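You operate a simulated robot arm through the tools that you are given. There is no shell and no other tool.

The job below is to be done with a simulated robot arm. You get a single attempt, and the scene is never put back.

Task
Put things in order on the top of the table. At the end: the white care card from the top of the table is in the grey drain tray; the white wall peg is on the grey empty carton (marked "TISSUES"); the white stain stick stands where the grey paper ball stood; the grey paper ball stands where the white care card stood; whatever was shut is shut again. Leave all else as you found it, and nothing knocked over.

Only the result counts: the job must be done as asked and must still hold three seconds after the hand-in. Knocking over, shifting, dropping, spilling or breaking anything else fails it.

Robot
A 7-joint arm with a two-finger gripper, fixed in place. Base frame: the origin is on the floor under the middle of its stand, x ahead of it, y to its left, z up; the work surface is at about z = 800. Lengths are in mm, angles in rad, forces in N, time in s.
With the tool pointing down near the work surface it reaches from about 340 to 720 mm from the base axis. Its first joint turns from -1.152 to 1.152 rad. Payload 2.45 kg.
The TCP is the grasp point between the finger pads, 26 mm short of the fingertips. In the tool frame z runs along the fingers and y along their closing line. The gripper opens to 96 mm; its body begins 69 mm behind the TCP.
Orientation is that of the tool frame in the base frame, as a unit quaternion [x, y, z, w]. With the fingers straight down and closing along the base's y, the tool's x points along the base's -x, its y along +y and its z along -z.

Tools
- The arm moves only by the tool step_arm. Its argument "targets" is text: rows parted by semicolons, each of 7 numbers parted by spaces: the turn, a rotation vector about the tool's x, y, z in units of 5 degrees (1.0 is 5 degrees), then the shift along the tool's x, y, z in units of 25 mm (1.0 is 25 mm), then the gripper command, from -1 (shut) to 1 (fully open), values between in proportion. In form: ax ay az dx dy dz grip; .... A call has 1 to 20 rows; each row shifts and turns the commanded pose from where the row before left it, along the tool's axes as they then stand. A call with a number of a shift or a turn outside -1 to 1 is refused whole. Rows are played at 5 a second. More than 50 mm and 0.15 rad between two rows, or a gripper value outside its range, and nothing of the call is played. Where a pose cannot be reached the arm comes as near as it can. A force on the tool above 40 N (or 10 N above the force at the start of the call, whichever is more), or a blocked arm, ends the call early, and 0.2 s more pass. The fingers move at their own pace (about 50 mm/s each) and stop on an object; they squeeze with about 31 N. The grip force told is the motor's: it shows also when the fingers shut on nothing. Time passes only in rows, and 0.2 s behind the last, so rows that do not move let the fingers close. It gives the time, the measured TCP pose, the force on the tool (base axes), the opening and the grip force at its end, in the units of the frame above (readings bear some noise), with the torque about the TCP (base axes, N m) and any sound that the robot's microphone picked up, and new pictures: "pictures" is both (left out), scene, wrist or none.
- Cameras (640 x 400 px; columns grow to the right, rows downward): "scene" is fixed at [167.5, -408.7, 1398.9]; the picture's right is [0.65, -0.76, 0.00], its down [-0.59, -0.51, -0.63] and it looks along [0.48, 0.41, -0.78] (base axes); focal length 250 px, centre (320, 200). "wrist" rides on the gripper at [82, 3, -98] in the tool frame; the picture's right is [-0.04, 1.00, 0.00], its down [-0.73, -0.03, -0.68] and it looks along [-0.68, -0.03, 0.73] (tool axes); focal length 256 px, centre (320, 200). There is no depth. A picture from a camera that has moved, and an enlarged one, comes with that camera's place and axes in the base frame and with its lens.
- close_up(camera, box): a new picture of the part [left, top, right, bottom] of that camera's present view, enlarged. No time passes.
- hand_in(): hands the job in; it is judged then, once.

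Nothing tells you positions but the pictures and the camera data. Unless the task says otherwise, let go and move clear before handing in.

The tools are called after ">>>" by a JSON object that holds its "op" and its "data". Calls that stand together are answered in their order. step_arm: Moves the arm, as the interface text tells. Its arguments: {"type":"object","properties":{"targets":{"type":"string"},"pictures":{"type":"string","enum":["both","scene","wrist","none"]}},"required":["targets"]} The other tools are called the same way: close_up (camera, box) takes an enlarged picture of a part of a camera's view; hand_in () hands the job in.

At the start:

```text
time: 0.0
tcp_pos: [336.0, 38.2, 1148.8]
ee_rot: [0.0, 1.0, 0.0, 0.0]
contact_force: [-0.3, 0.9, 0.2]
ft_torque: [0.0, 0.03, -0.04]
width: 95.8
grasp_force: 0.1
```

scene: 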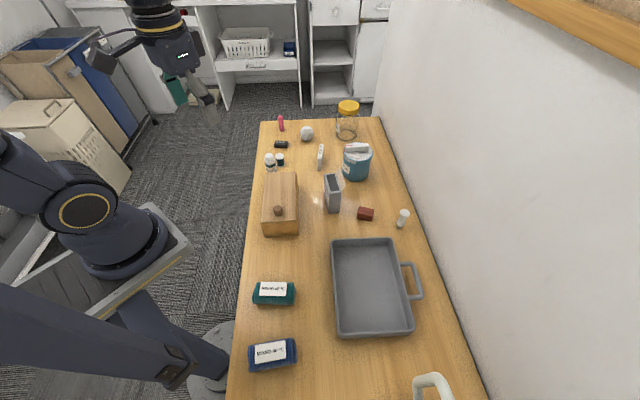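
wrist: 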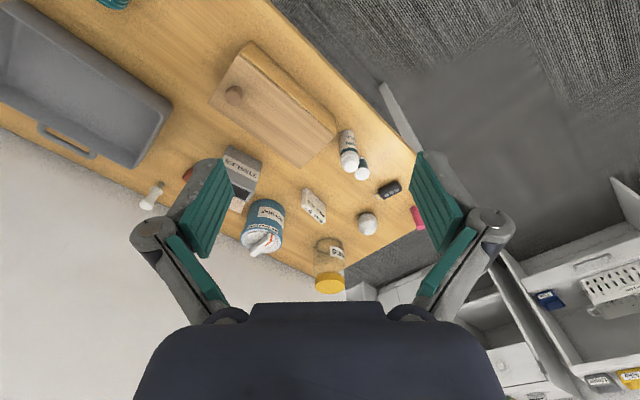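

I see a table with a wooden box, a grey tray, a tub, a jar, a carton, and several small items. I'll take close-ups to identify everything before moving.

>>> {"op": "close_up", "data": {"camera": "scene", "box": [240, 90, 400, 190]}}

>>> {"op": "close_up", "data": {"camera": "scene", "box": [240, 150, 440, 275]}}

>>> {"op": "close_up", "data": {"camera": "wrist", "box": [200, 120, 440, 300]}}

>>> {"op": "close_up", "data": {"camera": "scene", "box": [220, 220, 460, 400]}}

```text
4.00 times, centred on (320, 140) of scene
camera zoom: at [167.5, -408.7, 1398.9], right [0.65, -0.76, 0.0], down [-0.59, -0.51, -0.63], along [0.48, 0.41, -0.78], focal length 1002 px, centre (320, 440)
```

zoom: 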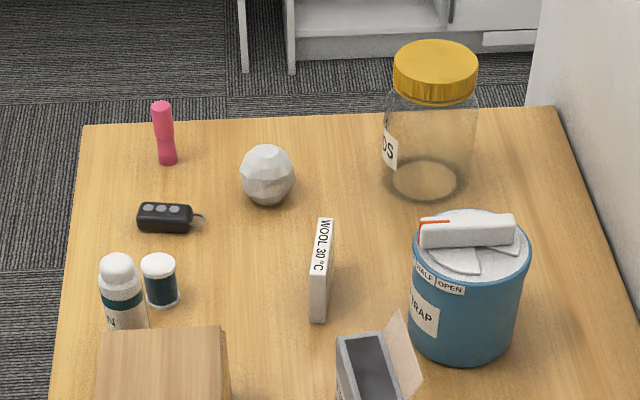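

```text
3.20 times, centred on (340, 212) of scene
camera zoom: at [167.5, -408.7, 1398.9], right [0.65, -0.76, 0.0], down [-0.59, -0.51, -0.63], along [0.48, 0.41, -0.78], focal length 801 px, centre (256, 160)
```

zoom: 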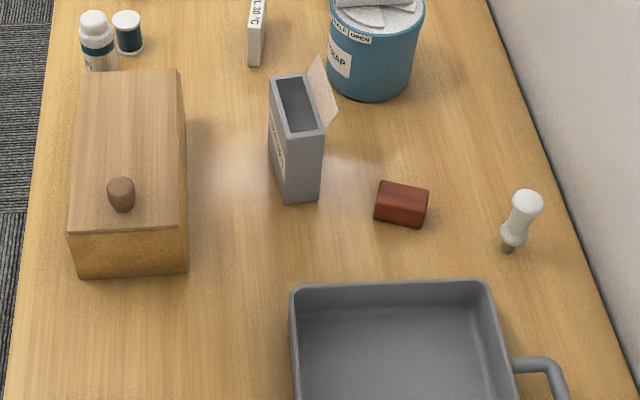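

```text
2.22 times, centred on (320, 210) of wrist
camera zoom: at [254.3, 40.6, 1248.1], right [0.04, 1.0, 0.0], down [0.73, -0.03, 0.68], along [0.68, -0.03, -0.73], focal length 569 px, centre (320, 178)
```

zoom: 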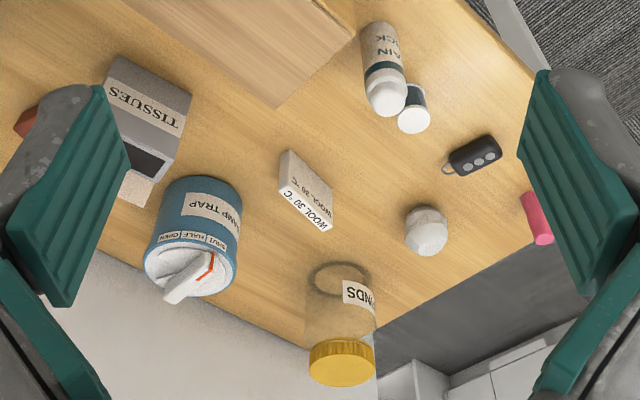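

```text
2.22 times, centred on (340, 310) of scene
camera zoom: at [167.5, -408.7, 1398.9], right [0.65, -0.76, 0.0], down [-0.59, -0.51, -0.63], along [0.48, 0.41, -0.78], focal length 556 px, centre (276, -44)
```

zoom: 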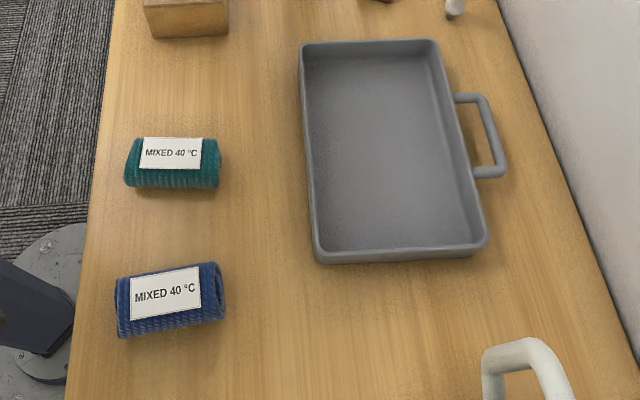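

The white items on the table are the care card "WOOL 30 °C" near (640,0), the paper ball near (730,137), the stain stick near (503,80) and the peg near (608,-331). The open-topped carton is near (553,-130). I'll move the arm to get better views of the far end.

>>> {"op": "step_arm", "data": {"targets": "0 0 0 -0.8 0.2 0.5 1; 0 0 0 -0.8 0.2 0.5 1; 0 0 0 -0.8 0.2 0.5 1; 0 0 0 -0.8 0.2 0.5 1; 0 0 0 -0.8 0.2 0.5 1; 0 0 0 -0.8 0.2 0.5 1; 0 0 0 -0.8 0.2 0.5 1; 0 0 0 -0.8 0.2 0.5 1; 0 0 0 0 0 0 1", "pictures": "both"}}

```text
time: 2.0
tcp_pos: [497.3, 78.7, 1048.2]
ee_rot: [0.0, 1.0, 0.0, 0.0]
contact_force: [0.5, -1.0, -0.4]
ft_torque: [-0.01, 0.0, 0.02]
width: 95.8
grasp_force: 0.0
camera wrist: at [414.1, 81.2, 1147.2], right [0.04, 1.0, 0.0], down [0.73, -0.03, 0.68], along [0.68, -0.03, -0.73], focal length 256 px, centre (320, 200)
```

scene: 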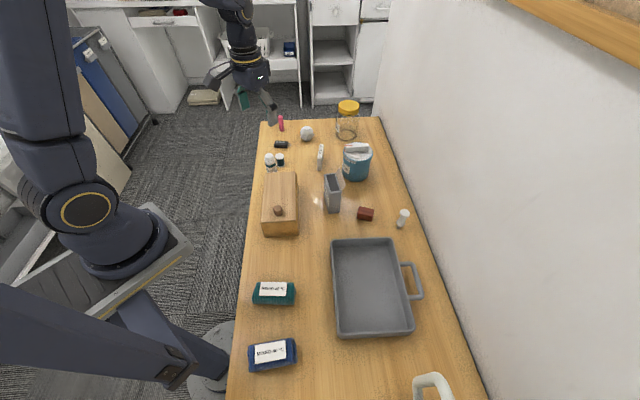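
wrist: 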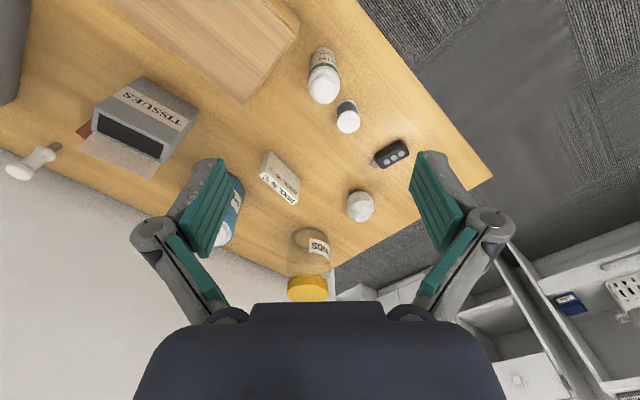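

>>> {"op": "close_up", "data": {"camera": "wrist", "box": [240, 30, 440, 155]}}

>>> {"op": "close_up", "data": {"camera": "wrist", "box": [240, 140, 420, 252]}}

>>> {"op": "close_up", "data": {"camera": "wrist", "box": [0, 60, 220, 200]}}

```text
3.20 times, centred on (340, 92) of wrist
camera zoom: at [414.1, 81.2, 1147.2], right [0.04, 1.0, 0.0], down [0.73, -0.03, 0.68], along [0.68, -0.03, -0.73], focal length 819 px, centre (256, 544)
```

zoom: 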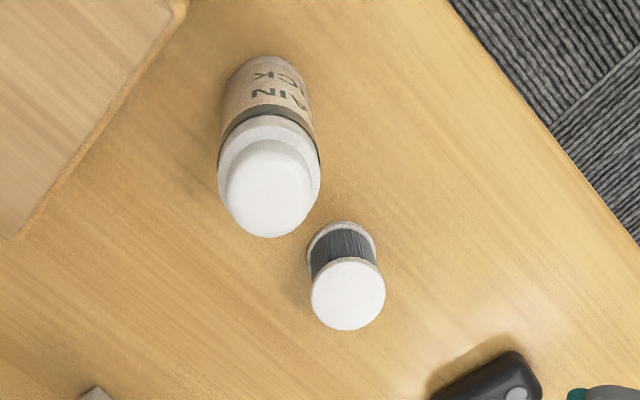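

```text
3.56 times, centred on (330, 196) of wrist
camera zoom: at [414.1, 81.2, 1147.2], right [0.04, 1.0, 0.0], down [0.73, -0.03, 0.68], along [0.68, -0.03, -0.73], focal length 910 px, centre (284, 214)
```

zoom: 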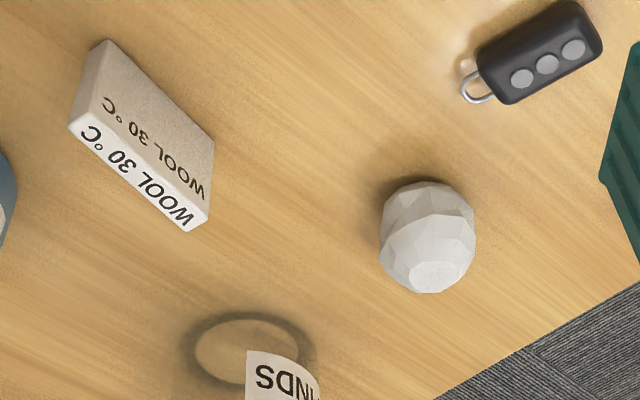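

```text
2.86 times, centred on (110, 130) of wrist
camera zoom: at [414.1, 81.2, 1147.2], right [0.04, 1.0, 0.0], down [0.73, -0.03, 0.68], along [0.68, -0.03, -0.73], focal length 731 px, centre (920, 400)
```

zoom: 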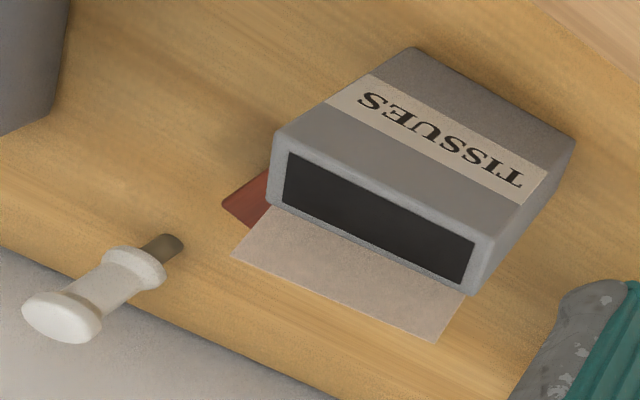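

The peg stands on a dark stem, and the carton top needs a better look to tell whether it's really open. I'll zoom in on both from the scene camera.

>>> {"op": "close_up", "data": {"camera": "scene", "box": [310, 160, 360, 220]}}

>>> {"op": "close_up", "data": {"camera": "scene", "box": [380, 195, 428, 240]}}

>>> {"op": "close_up", "data": {"camera": "scene", "box": [255, 110, 335, 180]}}

```text
6.67 times, centred on (335, 190) of scene
camera zoom: at [167.5, -408.7, 1398.9], right [0.65, -0.76, 0.0], down [-0.59, -0.51, -0.63], along [0.48, 0.41, -0.78], focal length 1670 px, centre (220, 267)
```

zoom: 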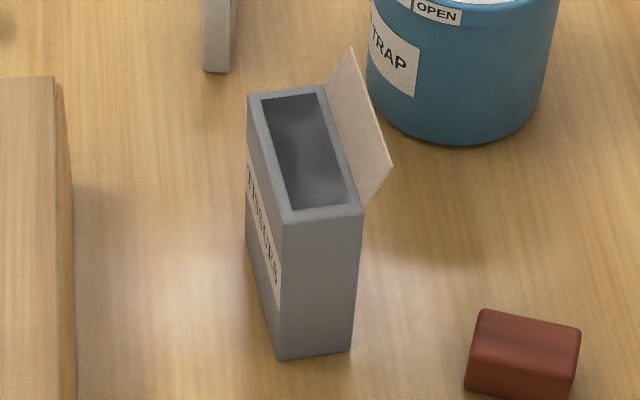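

```text
8.89 times, centred on (404, 218) of scene
camera zoom: at [167.5, -408.7, 1398.9], right [0.65, -0.76, 0.0], down [-0.59, -0.51, -0.63], along [0.48, 0.41, -0.78], focal length 2226 px, centre (-427, 44)
```

zoom: 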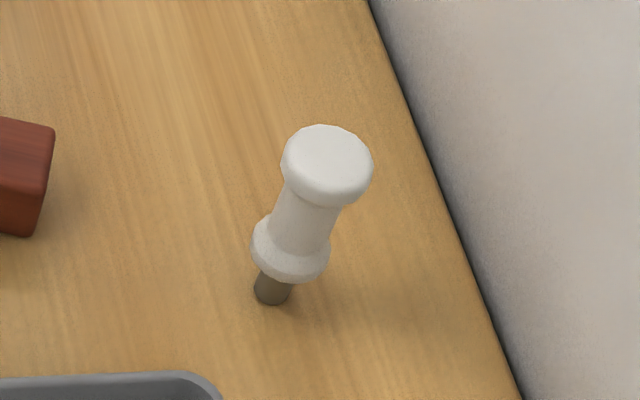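

```text
5.71 times, centred on (295, 145) of scene
camera zoom: at [167.5, -408.7, 1398.9], right [0.65, -0.76, 0.0], down [-0.59, -0.51, -0.63], along [0.48, 0.41, -0.78], focal length 1431 px, centre (463, 514)
```

zoom: 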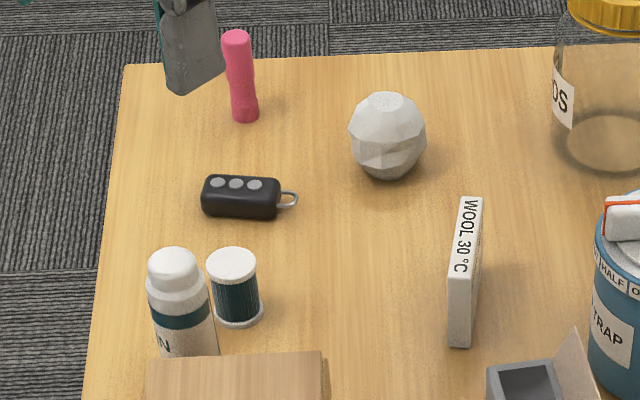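

The carton's top looks like a dark flat panel inside a rim, which I'll check from closer later. I take the card to be near (661,10), about 71x13x57 and turned about 35°, so I'll go above it and turn the tool to match.

>>> {"op": "step_arm", "data": {"targets": "0 0 0 -0.82 -0.344 0.44 1; 0 0 0 -0.82 -0.344 0.44 1; 0 0 0 -0.82 -0.344 0.44 1; 0 0 0 -0.82 -0.344 0.44 1; 0 0 0 -0.82 -0.344 0.44 1; 0 0 0 -0.82 -0.344 0.44 1; 0 0 0 -0.82 -0.344 0.44 1; 0 0 0 -0.82 -0.344 0.44 1; 0 0 -1 0 0 0 1; 0 0 -1 0 0 0 1; 0 0 -1 0 0 0 1; 0 0 -1 0 0 0 1; 0 0 -1 0 0 0 1; 0 0 -1 0 0 0 1; 0 0 -1 0 0 0 1; 0 0 0 0 0 0 1", "pictures": "both"}}

```text
time: 5.4
tcp_pos: [659.6, 9.5, 961.2]
ee_rot: [-0.302, 0.953, -0.001, 0.0]
contact_force: [-0.1, -0.3, 0.4]
ft_torque: [-0.01, 0.0, 0.0]
width: 95.9
grasp_force: 0.1
camera wrist: at [590.7, -35.6, 1059.7], right [-0.54, 0.84, 0.0], down [0.62, 0.4, 0.68], along [0.57, 0.37, -0.73], focal length 256 px, centre (320, 200)
```

scene: 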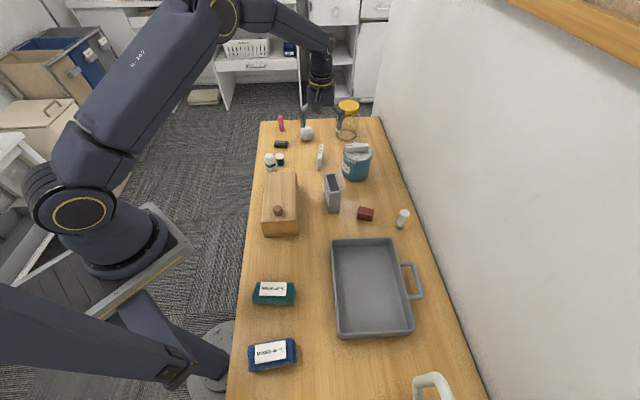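
wrist: 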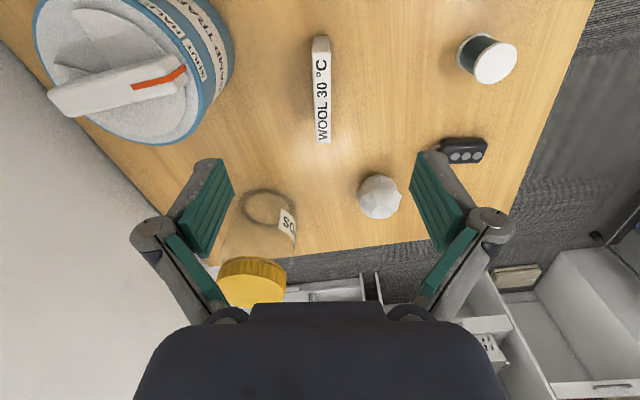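

I'm above the card and its direction matches the tool's turn. I'll zoom in to refine its position.

>>> {"op": "close_up", "data": {"camera": "wrist", "box": [260, 20, 380, 155]}}

>>> {"op": "close_up", "data": {"camera": "wrist", "box": [330, 100, 500, 240]}}

>>> {"op": "close_up", "data": {"camera": "scene", "box": [290, 90, 370, 180]}}

```text
2.96 times, centred on (320, 88) of wrist
camera zoom: at [590.7, -35.6, 1059.7], right [-0.54, 0.84, 0.0], down [0.62, 0.4, 0.68], along [0.57, 0.37, -0.73], focal length 758 px, centre (320, 533)
```

zoom: 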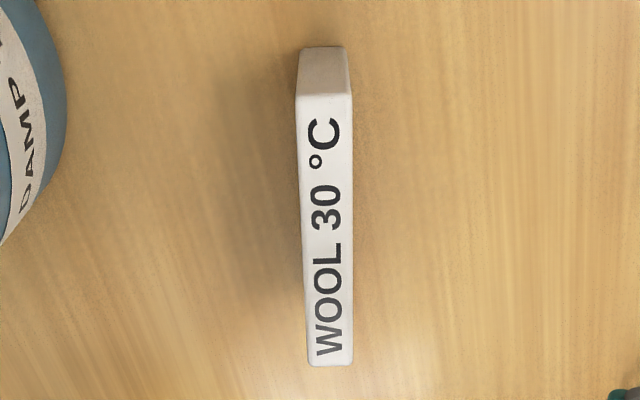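

```text
2.86 times, centred on (415, 170) of wrist
camera zoom: at [590.7, -35.6, 1059.7], right [-0.54, 0.84, 0.0], down [0.62, 0.4, 0.68], along [0.57, 0.37, -0.73], focal length 731 px, centre (49, 286)
```

zoom: 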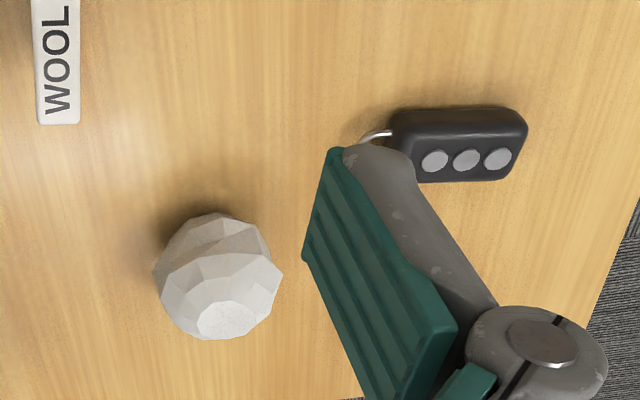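

```text
4.44 times, centred on (330, 135) of scene
camera zoom: at [167.5, -408.7, 1398.9], right [0.65, -0.76, 0.0], down [-0.59, -0.51, -0.63], along [0.48, 0.41, -0.78], focal length 1113 px, centre (276, 489)
```

zoom: 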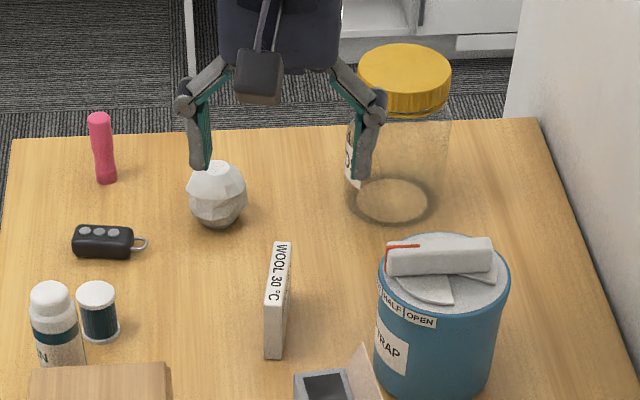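

The refined card centre is about (660,11), and it's about 55 tall. I'll narrow the fingers, descend astride it and check before gripping.

>>> {"op": "step_arm", "data": {"targets": "0 0 0 -0.05 0.06 0 0.15; 0 0 0 0 0 0.6 0.15; 0 0 0 0 0 0.8 0.15; 0 0 0 0 0 0.8 0.15; 0 0 0 0 0 0.8 0.15; 0 0 0 0 0 0.8 0.15; 0 0 0 0 0 0.8 0.15; 0 0 0 0 0 0.2 0.15; 0 0 0 0 0 0 0.15", "pictures": "both"}}

```text
time: 7.4
tcp_pos: [663.0, 12.4, 841.8]
ee_rot: [-0.301, 0.954, 0.0, 0.0]
contact_force: [-0.2, 0.9, 0.7]
ft_torque: [-0.03, -0.01, 0.01]
width: 55.0
grasp_force: 0.1
camera wrist: at [592.7, -33.1, 940.6], right [-0.54, 0.84, 0.0], down [0.62, 0.4, 0.68], along [0.57, 0.37, -0.73], focal length 256 px, centre (320, 200)
```

scene: 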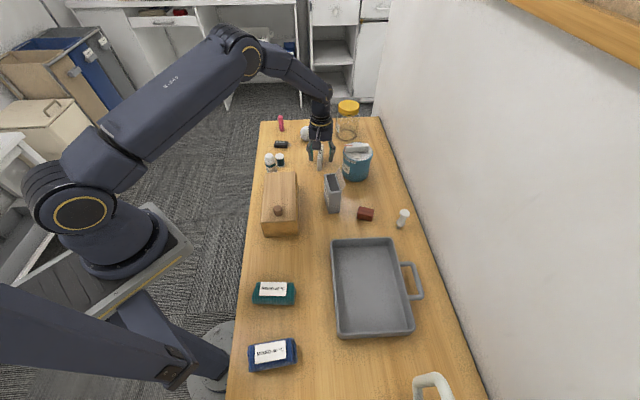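
wrist: 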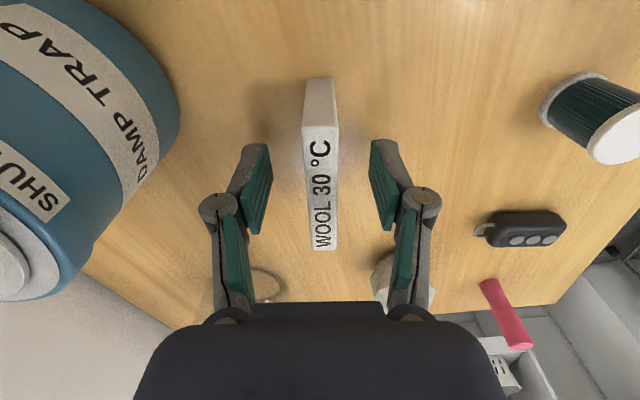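

The card is centred between the pads. I'll close and lift it straight up.

>>> {"op": "step_arm", "data": {"targets": "0 0 0 0 0 0 -1; 0 0 0 0 0 0 -1; 0 0 0 0 0 0 -1; 0 0 0 0 0 0 -1; 0 0 0 0 0 0 -1", "pictures": "wrist"}}

```text
time: 8.6
tcp_pos: [662.1, 11.9, 841.1]
ee_rot: [-0.301, 0.954, 0.0, 0.0]
contact_force: [0.3, 0.6, 0.1]
ft_torque: [0.02, -0.01, -0.01]
width: 13.0
grasp_force: 31.1
camera wrist: at [592.6, -33.1, 940.7], right [-0.54, 0.84, 0.0], down [0.62, 0.4, 0.68], along [0.57, 0.37, -0.73], focal length 256 px, centre (320, 200)
```

wrist: 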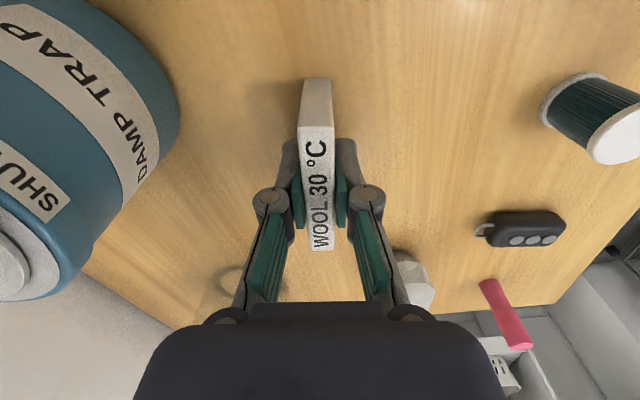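

The card is gripped at 13 mm wide. I'll lift it, turn the tool to line up with the tray, and then travel over to the tray.

>>> {"op": "step_arm", "data": {"targets": "0 0 0 0 0 -0.5 -1; 0 0 0 0 0 -1 -1; 0 0 0 0 0 -1 -1; 0 0 0 0 0 -1 -1; 0 0 0 0 0 -1 -1; 0 0 0 0 0 -1 -1; 0 0 0 0 0 -0.5 -1; 0 0 1 0 0 0 -1; 0 0 1 0 0 0 -1; 0 0 1 0 0 0 -1; 0 0 1 0 0 0 -1; 0 0 1 0 0 0 -1; 0 0 1 0 0 0 -1; 0 0 1 0 0 0 -1; 0 0 1 0 0 0 -1; 0 0 1 0 0 0 -1; 0 0 1 0 0 0 -1", "pictures": "both"}}

>>> {"op": "step_arm", "data": {"targets": "0 0 1 0 0 0 -1; 0 0 1 0 0 0 -1; 0 0 1 0 0 0 -1; 0 0 1 0 0 0 -1; 0 0 1 0 0 0 -1; 0 0 1 0 0 0 -1; 0 0 0.4 0 0 0 -1; 0 0 0 0 0 0 -1", "pictures": "both"}}

```text
time: 12.2
tcp_pos: [661.1, 11.3, 990.7]
ee_rot: [0.131, 0.991, 0.0, 0.001]
contact_force: [-0.2, -0.4, 0.0]
ft_torque: [-0.04, 0.01, -0.02]
width: 12.8
grasp_force: 30.8
camera wrist: at [582.1, 35.2, 1090.1], right [0.3, 0.95, 0.0], down [0.7, -0.22, 0.68], along [0.65, -0.2, -0.73], focal length 256 px, centre (320, 200)
```

scene: 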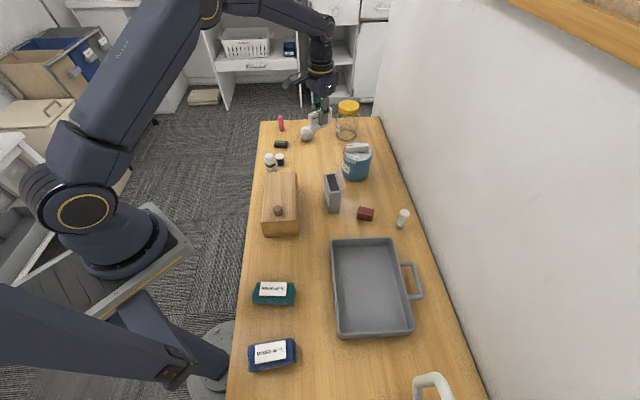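
wrist: 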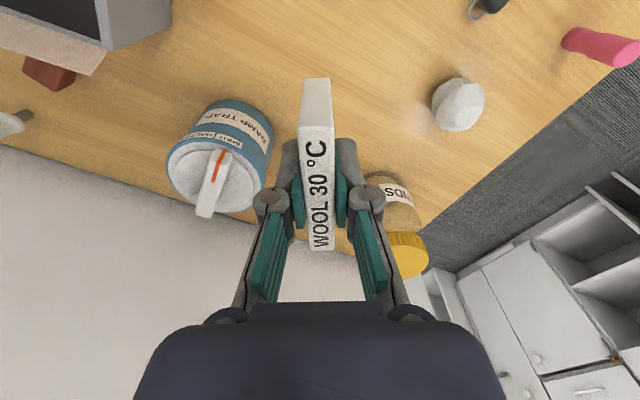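

```text
time: 14.0
tcp_pos: [660.4, 12.3, 991.7]
ee_rot: [0.399, 0.917, 0.0, 0.0]
contact_force: [0.4, -0.4, -0.2]
ft_torque: [-0.03, 0.01, 0.0]
width: 12.9
grasp_force: 31.0
camera wrist: at [606.6, 72.5, 1089.9], right [0.76, 0.65, 0.0], down [0.48, -0.56, 0.68], along [0.44, -0.52, -0.73], focal length 256 px, centre (320, 200)
```

scene: 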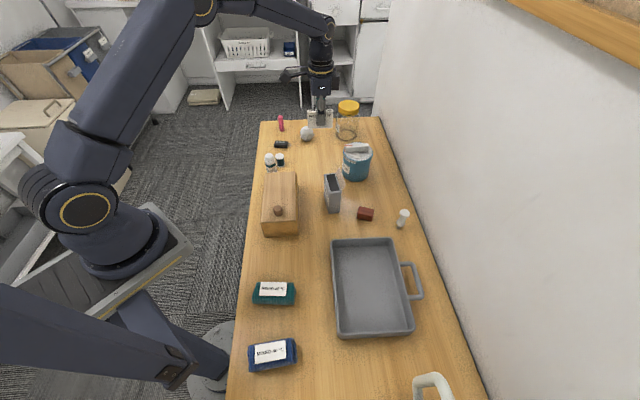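
wrist: 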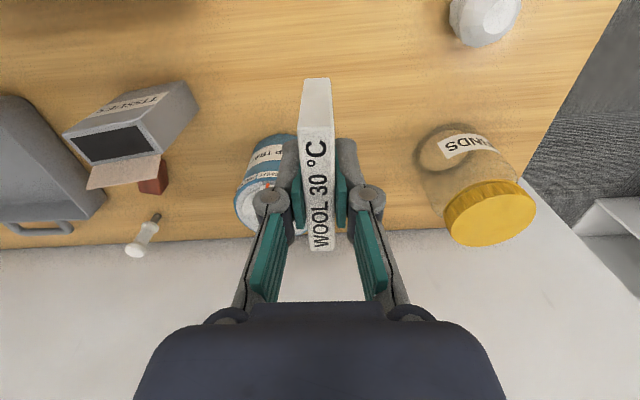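

The card is held firmly at the tray's heading. Now I'll travel to above the tray centre, near (405,-352).

>>> {"op": "step_arm", "data": {"targets": "0 0 0 -0.2 -0.6 0 -1; 0 0 0 -0.2 -0.97 0 -1; 0 0 0 -0.2 -0.97 0 -1; 0 0 0 -0.2 -0.97 0 -1; 0 0 0 -0.2 -0.97 0 -1; 0 0 0 -0.2 -0.97 0 -1; 0 0 0 -0.2 -0.97 0 -1; 0 0 0 -0.2 -0.97 0 -1; 0 0 0 -0.2 -0.97 0 -1; 0 0 0 -0.2 -0.97 0 -1; 0 0 0 -0.2 -0.97 0 -1; 0 0 0 -0.2 -0.97 0 -1; 0 0 0 -0.2 -0.97 0 -1; 0 0 0 -0.2 -0.97 0 -1; 0 0 0 -0.2 -0.97 0 -1; 0 0 0 -0.2 -0.97 0 -1; 0 0 0 -0.2 -0.97 0 -1; 0 0 0 -0.2 -0.97 0 -1; 0 0 0 0 -0.3 0 -1; 0 0 0 0 0 0 -1", "pictures": "both"}}

```text
time: 18.2
tcp_pos: [402.7, -349.6, 991.5]
ee_rot: [0.399, 0.917, 0.001, 0.0]
contact_force: [-0.6, 0.1, -0.6]
ft_torque: [0.0, 0.0, 0.03]
width: 12.8
grasp_force: 30.7
camera wrist: at [349.1, -288.7, 1090.3], right [0.76, 0.65, 0.0], down [0.48, -0.56, 0.68], along [0.44, -0.51, -0.73], focal length 256 px, centre (320, 200)
```

scene: 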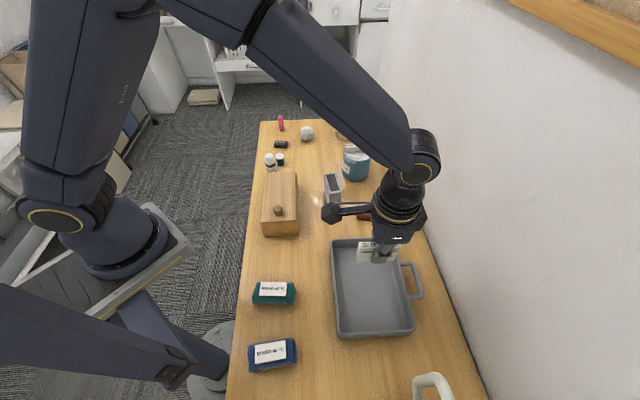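
wrist: 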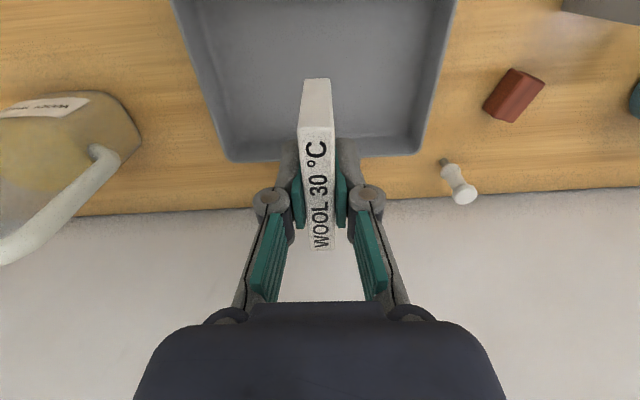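

I'm above the tray centre and the card is square to the tray. I'll descend to just above the tray floor.

>>> {"op": "step_arm", "data": {"targets": "0 0 0 0 0 0.5 -1; 0 0 0 0 0 0.9 -1; 0 0 0 0 0 0.9 -1; 0 0 0 0 0 0.9 -1; 0 0 0 0 0 0.9 -1; 0 0 0 0 0 0.8 -1; 0 0 0 0 0 0.4 -1; 0 0 0 0 0 0 -1", "pictures": "both"}}

```text
time: 20.0
tcp_pos: [403.7, -349.3, 858.3]
ee_rot: [0.399, 0.917, 0.0, 0.0]
contact_force: [-0.3, 0.1, -0.6]
ft_torque: [0.01, 0.01, -0.03]
width: 13.0
grasp_force: 31.1
camera wrist: at [349.9, -289.1, 957.2], right [0.76, 0.65, 0.0], down [0.48, -0.56, 0.68], along [0.44, -0.51, -0.73], focal length 256 px, centre (320, 200)
```

scene: 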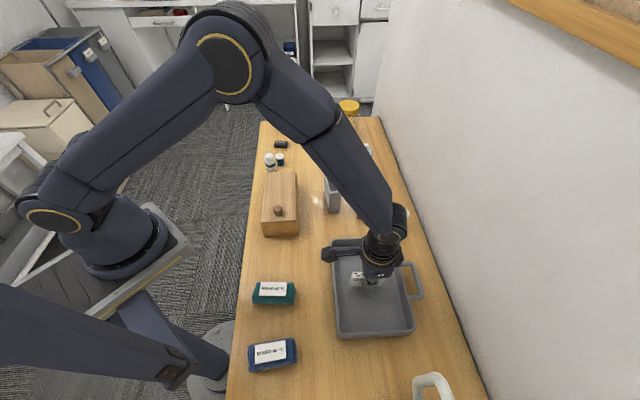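
wrist: 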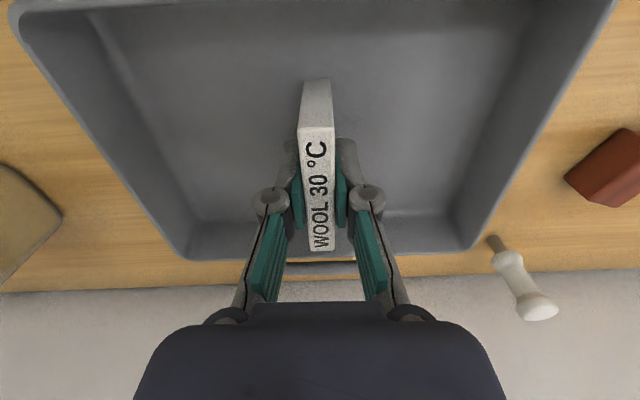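

The card is just above the tray floor. I'll go down in small steps and watch the force.

>>> {"op": "step_arm", "data": {"targets": "0 0 0 0 0 0.1 -1; 0 0 0 0 0 0.1 -1; 0 0 0 0 0 0.1 -1; 0 0 0 0 0 0 -1", "pictures": "none"}}

>>> {"op": "step_arm", "data": {"targets": "0 0 0 0 0 0.06 -1; 0 0 0 0 0 0 -1", "pictures": "none"}}

>>> {"op": "step_arm", "data": {"targets": "0 0 0 0 0 0.06 -1; 0 0 0 0 0 0 -1", "pictures": "none"}}

```text
time: 21.0
tcp_pos: [404.4, -350.2, 850.9]
ee_rot: [0.398, 0.917, 0.0, 0.0]
contact_force: [0.5, -0.5, -0.5]
ft_torque: [-0.02, 0.04, 0.02]
width: 12.9
grasp_force: 31.0
```

```text
time: 21.6
tcp_pos: [404.2, -349.9, 849.0]
ee_rot: [0.398, 0.917, 0.001, 0.001]
contact_force: [0.1, 0.4, 0.0]
ft_torque: [0.06, 0.01, -0.01]
width: 12.8
grasp_force: 31.5
```

```text
time: 22.2
tcp_pos: [404.6, -349.3, 848.2]
ee_rot: [0.399, 0.917, 0.0, 0.0]
contact_force: [-1.0, -0.9, -0.5]
ft_torque: [0.02, 0.02, 0.0]
width: 12.8
grasp_force: 30.5
```

>>> {"op": "step_arm", "data": {"targets": "0 0 0 0 0 0.06 -1; 0 0 0 0 0 0 -1", "pictures": "none"}}

>>> {"op": "step_arm", "data": {"targets": "0 0 0 0 0 0.05 -1; 0 0 0 0 0 0 -1", "pictures": "scene"}}

```text
time: 22.8
tcp_pos: [403.9, -350.5, 845.9]
ee_rot: [0.399, 0.917, 0.0, 0.0]
contact_force: [0.2, 0.5, -0.9]
ft_torque: [0.02, -0.04, 0.02]
width: 12.8
grasp_force: 30.9
```

```text
time: 23.4
tcp_pos: [404.9, -350.5, 845.0]
ee_rot: [0.398, 0.917, 0.0, 0.001]
contact_force: [-0.5, 0.1, -0.9]
ft_torque: [0.03, 0.0, 0.01]
width: 12.6
grasp_force: 30.9
```

scene: 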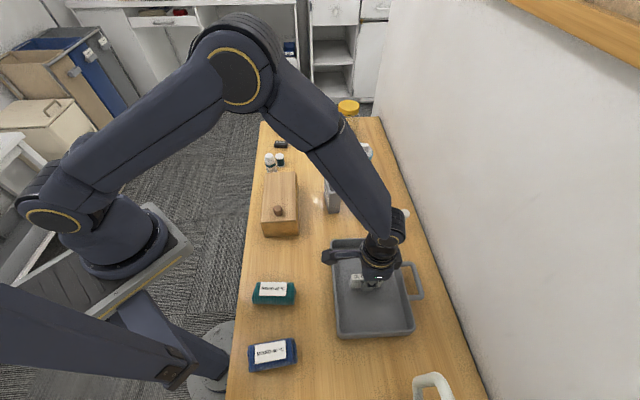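

There's no contact yet and the card bottom should be near 803, so I'll keep lowering about 1 mm at a time.

>>> {"op": "step_arm", "data": {"targets": "0 0 0 0 0 0.04 -1; 0 0 0 0 0 0 -1", "pictures": "none"}}

>>> {"op": "step_arm", "data": {"targets": "0 0 0 0 0 0.03 -1; 0 0 0 0 0 0 -1", "pictures": "none"}}

```text
time: 24.0
tcp_pos: [404.3, -350.2, 846.1]
ee_rot: [0.399, 0.917, 0.0, 0.001]
contact_force: [-4.4, 2.6, 17.8]
ft_torque: [0.19, 0.23, 0.02]
width: 12.8
grasp_force: 31.0
```

```text
time: 24.6
tcp_pos: [405.6, -350.7, 844.8]
ee_rot: [0.399, 0.917, -0.001, 0.002]
contact_force: [-3.9, 3.3, 29.8]
ft_torque: [0.12, 0.18, -0.02]
width: 12.9
grasp_force: 30.4
```

The card has touched the tray floor. I'll back off a hair, open the fingers and check it stands.

>>> {"op": "step_arm", "data": {"targets": "0 0 0 0 0 -0.05 -1; 0 0 0 0 0 0 -1; 0 0 0 0 0 0 -0.3; 0 0 0 0 0 0 -0.2; 0 0 0 0 0 0 -0.2; 0 0 0 0 0 0 -0.2", "pictures": "wrist"}}

```text
time: 26.0
tcp_pos: [403.5, -349.9, 844.0]
ee_rot: [0.399, 0.917, -0.001, 0.0]
contact_force: [-0.5, 0.1, 0.1]
ft_torque: [-0.01, 0.01, 0.01]
width: 38.3
grasp_force: 0.1
camera wrist: at [350.6, -289.0, 943.9], right [0.76, 0.65, 0.0], down [0.48, -0.56, 0.68], along [0.44, -0.51, -0.73], focal length 256 px, centre (320, 200)
```

wrist: 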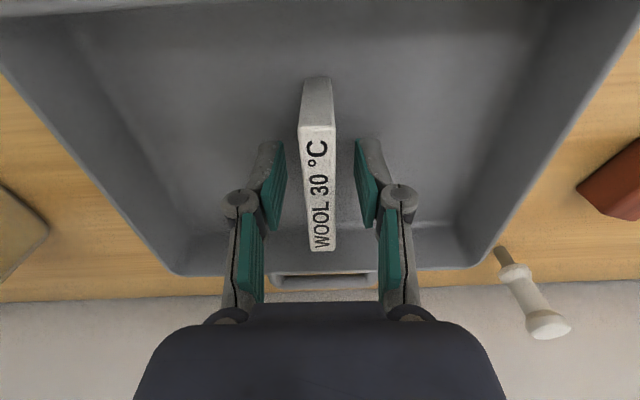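

The card stands in the tray. I'll rise clear and move above the peg, tilting 10° so the wrist leans away from the wall.

>>> {"op": "step_arm", "data": {"targets": "0 0 0 0 0 -0.6 -0.2; 0 0 0 0 0 -1 -0.2; 0 0 0 0 0 -1 -0.2; 0 0 0 0 0 -1 -0.2; 0 0 0 0 0 -1 0.2; 0 0 0 0 0 -1 0.2; 0 0 0 -0.5 0.917 0 0.4; 0 0 0 -0.6 0.917 0 0.4; 0 0 0 -0.6 0.917 0 0.4; 0 0 0 -0.6 0.917 0 0.4; 0 0 0 -0.6 0.917 0 0.4; 0 0 0 -0.6 0.917 0 0.4; 0 0 0 -0.6 0.917 0 0.4; 0 -1 0 0 0 0 0.4; 0 -1 0 0 0 0 0.4; 0 0 0 0 0 0 0.4", "pictures": "both"}}

```text
time: 29.4
tcp_pos: [593.1, -316.3, 984.7]
ee_rot: [0.397, 0.914, -0.035, 0.081]
contact_force: [0.3, 0.0, 1.1]
ft_torque: [-0.03, -0.04, -0.02]
width: 67.1
grasp_force: 0.0
camera wrist: at [527.6, -242.9, 1068.3], right [0.76, 0.65, 0.01], down [0.39, -0.46, 0.8], along [0.52, -0.6, -0.6], focal length 256 px, centre (320, 200)
```

scene: 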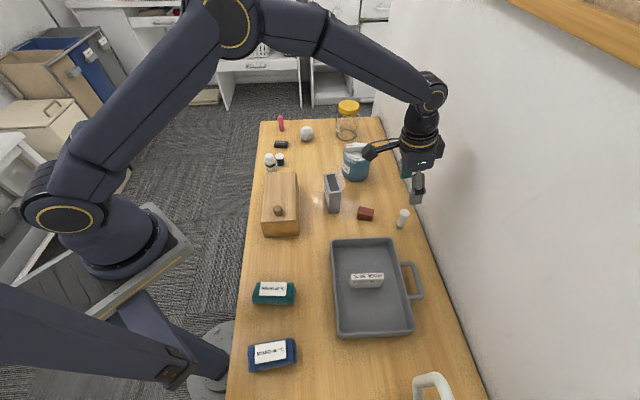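
wrist: 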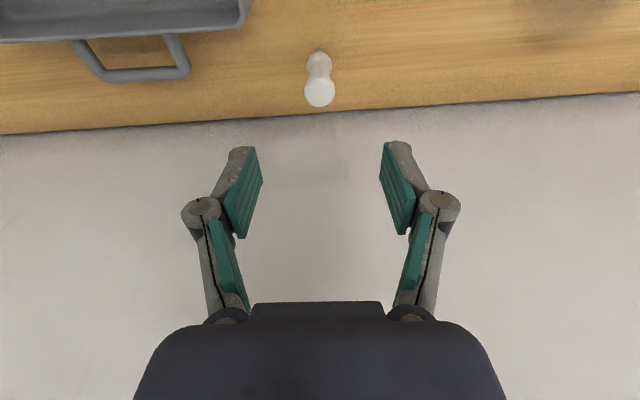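

>>> {"op": "close_up", "data": {"camera": "wrist", "box": [270, 30, 370, 130]}}

>>> {"op": "close_up", "data": {"camera": "scene", "box": [310, 60, 480, 250]}}

>>> {"op": "close_up", "data": {"camera": "scene", "box": [320, 230, 430, 345]}}

```text
4.00 times, centred on (320, 80) of wrist
camera zoom: at [527.6, -242.9, 1068.3], right [0.76, 0.65, 0.01], down [0.39, -0.46, 0.8], along [0.52, -0.6, -0.6], focal length 1024 px, centre (320, 680)
```

zoom: 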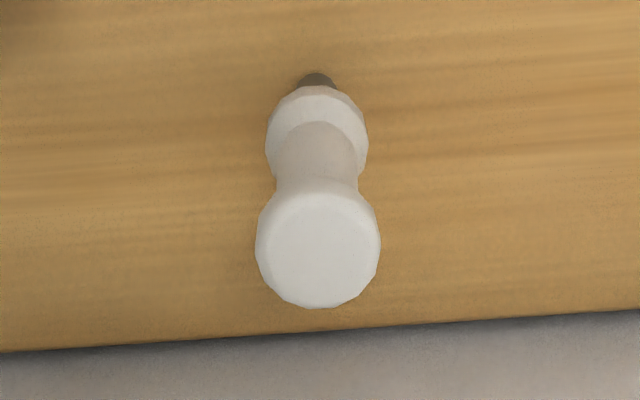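

```text
2.11 times, centred on (395, 155) of scene
camera zoom: at [167.5, -408.7, 1398.9], right [0.65, -0.76, 0.0], down [-0.59, -0.51, -0.63], along [0.48, 0.41, -0.78], focal length 527 px, centre (162, 295)
```

zoom: 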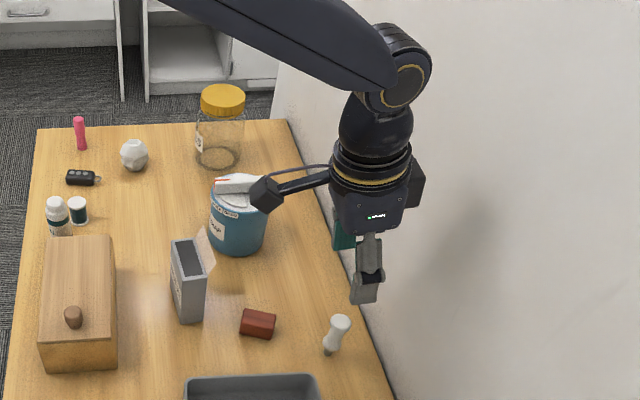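

```text
3.48 times, centred on (375, 288) of scene
camera zoom: at [167.5, -408.7, 1398.9], right [0.65, -0.76, 0.0], down [-0.59, -0.51, -0.63], along [0.48, 0.41, -0.78], focal length 871 px, centre (129, -104)
```

zoom: 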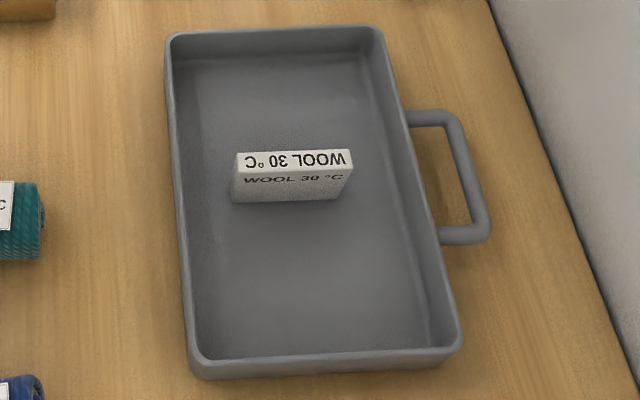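

The card is standing well inside the tray. The peg's axis is near (603.5,-330) and it's about 69 tall. I'll shift 5 mm to centre on it, then descend along the tool axis to its head.

>>> {"op": "step_arm", "data": {"targets": "0 0 0 0.2 -0.02 0 0.3; 0 0 0 0 0 0.6 0.3; 0 0 0 0 0 0.9 0.3; 0 0 0 0 0 0.9 0.3; 0 0 0 0 0 0.9 0.3; 0 0 0 0 0 0.9 0.3; 0 0 0 0 0 0.5 0.3; 0 0 0 0 0 0 0.3", "pictures": "both"}}

```text
time: 31.2
tcp_pos: [601.7, -327.5, 868.4]
ee_rot: [0.397, 0.914, -0.035, 0.08]
contact_force: [-0.3, 1.1, 0.7]
ft_torque: [-0.02, 0.02, -0.01]
width: 62.4
grasp_force: 0.0
camera wrist: at [537.8, -255.8, 952.5], right [0.76, 0.65, 0.01], down [0.39, -0.46, 0.8], along [0.52, -0.6, -0.6], focal length 256 px, centre (320, 200)
```

scene: 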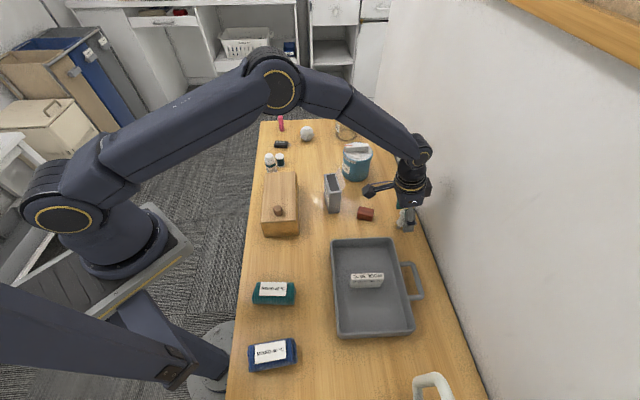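
wrist: 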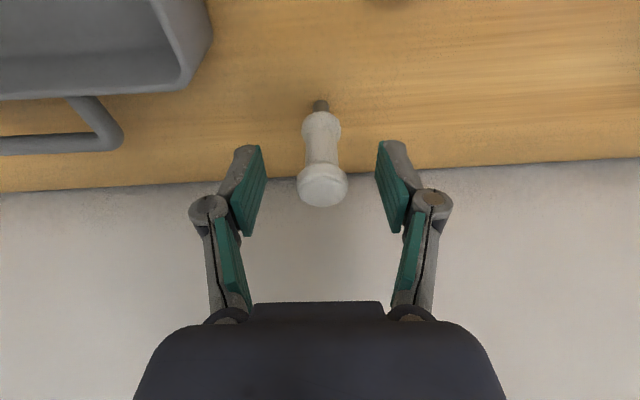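

The head is centred at TCP depth. I'll go down another 12 mm so the pads span the head, then close.

>>> {"op": "step_arm", "data": {"targets": "0 0 0 0 0 0.25 0.3; 0 0 0 0 0 0.25 0.3; 0 0 0 0 0 0 0; 0 0 0 0 0 0 -1; 0 0 0 0 0 0 -1; 0 0 0 0 0 0 -1; 0 0 0 0 0 0 -1; 0 0 0 0 0 0 -1", "pictures": "wrist"}}

```text
time: 33.0
tcp_pos: [602.7, -329.5, 857.6]
ee_rot: [0.397, 0.913, -0.034, 0.08]
contact_force: [0.4, 0.1, 0.2]
ft_torque: [0.02, 0.0, 0.03]
width: 22.4
grasp_force: 31.4
camera wrist: at [539.5, -257.0, 940.0], right [0.76, 0.65, 0.01], down [0.39, -0.46, 0.8], along [0.52, -0.6, -0.61], focal length 256 px, centre (320, 200)
```

wrist: 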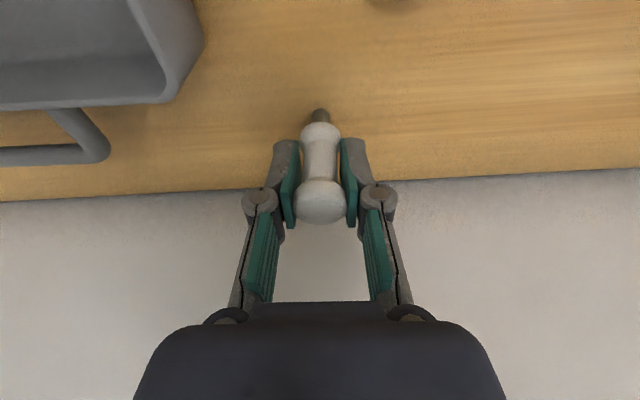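

The peg is gripped. I'll lift it vertically and then move over the carton.

>>> {"op": "step_arm", "data": {"targets": "0 0 0 -0.07 0 -0.4 -1; 0 0 0 -0.17 0 -0.97 -1; 0 0 0 -0.17 0 -0.97 -1; 0 0 0 -0.17 0 -0.97 -1; 0 0 0 -0.17 0 -0.97 -1; 0 0 0 -0.17 0 -0.97 -1; 0 0 0 -0.17 0 -0.97 -1; 0 0 0 0.895 0.49 -0.158 -1; 0 0 0 0.895 0.49 -0.158 -1; 0 0 0 0.895 0.49 -0.158 -1; 0 0 0 0.895 0.49 -0.158 -1; 0 0 0 0.895 0.49 -0.158 -1; 0 0 0 0.895 0.49 -0.158 -1; 0 0 0 0.895 0.49 -0.158 -1; 0 0 0 0.895 0.49 -0.158 -1; 0 0 0 0 0 0 -1", "pictures": "both"}}

```text
time: 36.4
tcp_pos: [550.6, -128.5, 1014.5]
ee_rot: [0.397, 0.914, -0.034, 0.081]
contact_force: [-0.7, -0.1, -0.6]
ft_torque: [-0.01, -0.02, 0.0]
width: 22.2
grasp_force: 31.2
camera wrist: at [486.4, -56.1, 1097.0], right [0.76, 0.65, 0.01], down [0.39, -0.46, 0.8], along [0.52, -0.6, -0.6], focal length 256 px, centre (320, 200)
```

scene: 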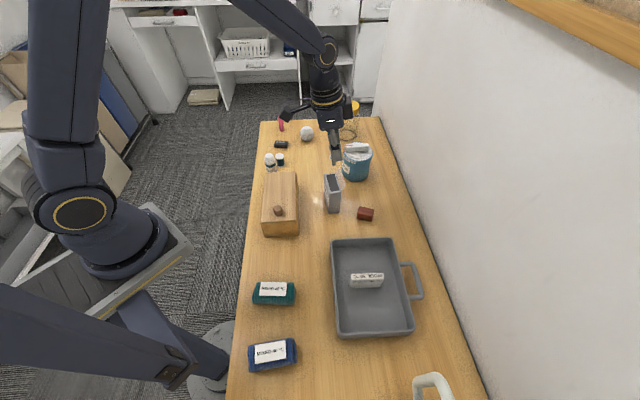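
wrist: 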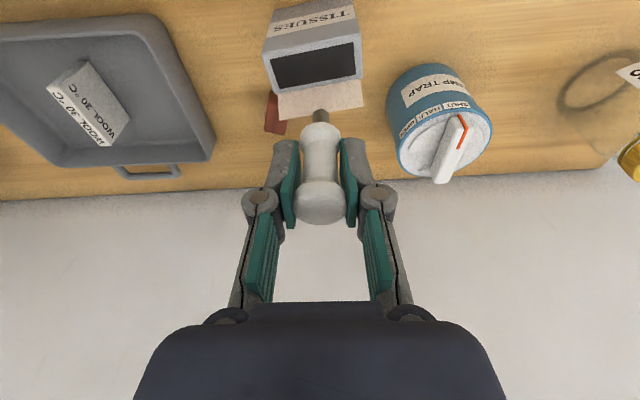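

>>> {"op": "close_up", "data": {"camera": "wrist", "box": [250, 0, 390, 125]}}

>>> {"op": "close_up", "data": {"camera": "scene", "box": [290, 100, 390, 220]}}

```text
3.20 times, centred on (320, 62) of wrist
camera zoom: at [486.4, -56.1, 1097.0], right [0.76, 0.65, 0.01], down [0.39, -0.46, 0.8], along [0.52, -0.6, -0.6], focal length 819 px, centre (320, 640)
```

zoom: 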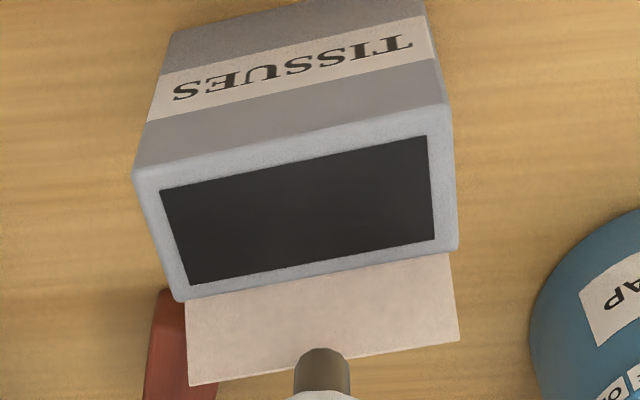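

```text
3.33 times, centred on (340, 160) of scene
camera zoom: at [167.5, -408.7, 1398.9], right [0.65, -0.76, 0.0], down [-0.59, -0.51, -0.63], along [0.48, 0.41, -0.78], focal length 835 px, centre (253, 333)
```

zoom: 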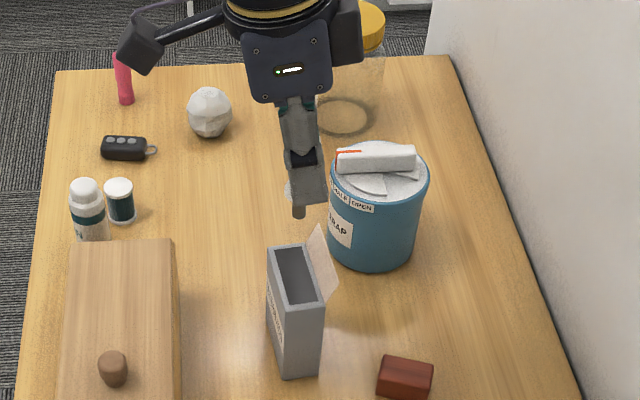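

The dark area is a flat panel flush with the carton's rim, so the top is solid at z of about 891 to 896 and centred near (547,-132). I'll centre on it and lower the peg to just above.

>>> {"op": "step_arm", "data": {"targets": "0 0 0 -0.01 -0.19 0 -1; 0 0 0 0.1 0 0.57 -1; 0 0 0 0.1 0 0.57 -1; 0 0 0 0.1 0 0.57 -1; 0 0 0 0 0 0 -1", "pictures": "both"}}

>>> {"op": "close_up", "data": {"camera": "scene", "box": [300, 130, 380, 220]}}

>>> {"op": "close_up", "data": {"camera": "wrist", "box": [220, 0, 420, 125]}}

```text
time: 37.6
tcp_pos: [547.3, -132.1, 970.6]
ee_rot: [0.398, 0.913, -0.034, 0.079]
contact_force: [-0.4, -0.2, -0.2]
ft_torque: [0.02, 0.0, 0.01]
width: 22.2
grasp_force: 31.2
camera wrist: at [482.9, -60.1, 1054.0], right [0.76, 0.65, 0.01], down [0.39, -0.46, 0.8], along [0.52, -0.6, -0.61], focal length 256 px, centre (320, 200)
```

scene: 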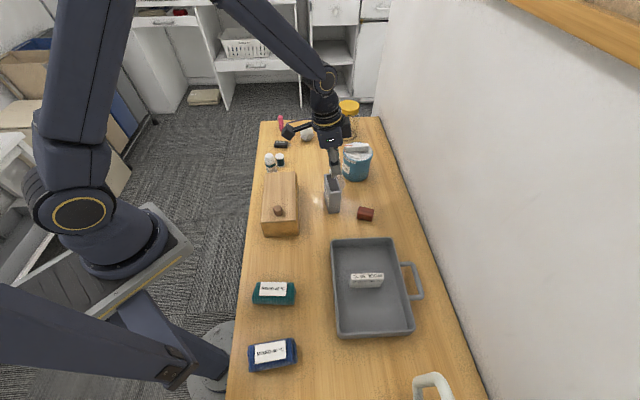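
wrist: 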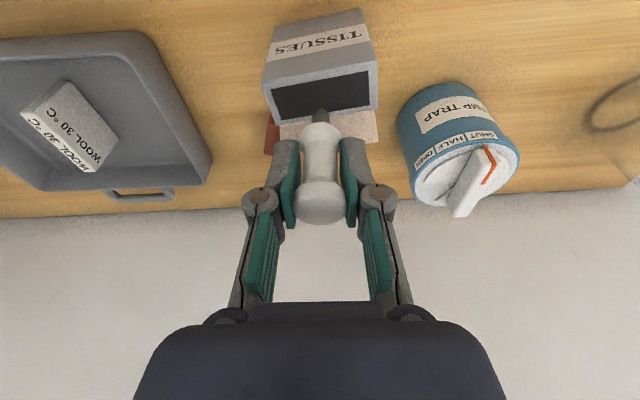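

```text
4.44 times, centred on (340, 175) of scene
camera zoom: at [167.5, -408.7, 1398.9], right [0.65, -0.76, 0.0], down [-0.59, -0.51, -0.63], along [0.48, 0.41, -0.78], focal length 1113 px, centre (231, 311)
```

zoom: 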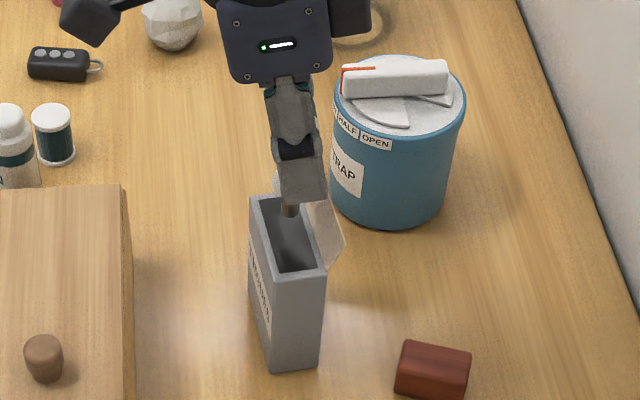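

```text
3.20 times, centred on (320, 62) of wrist
camera zoom: at [482.9, -60.1, 1054.0], right [0.76, 0.65, 0.01], down [0.39, -0.46, 0.8], along [0.52, -0.6, -0.61], focal length 819 px, centre (320, 640)
```

zoom: 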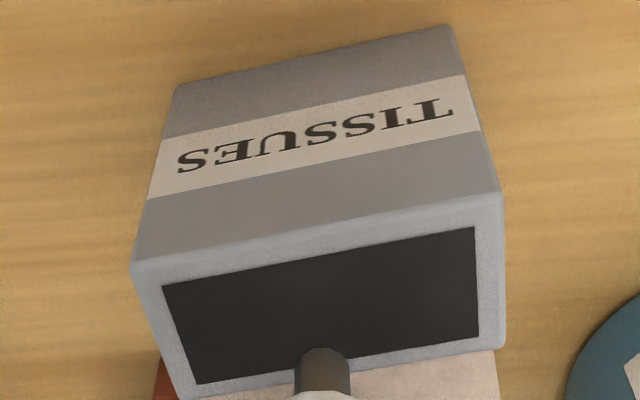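

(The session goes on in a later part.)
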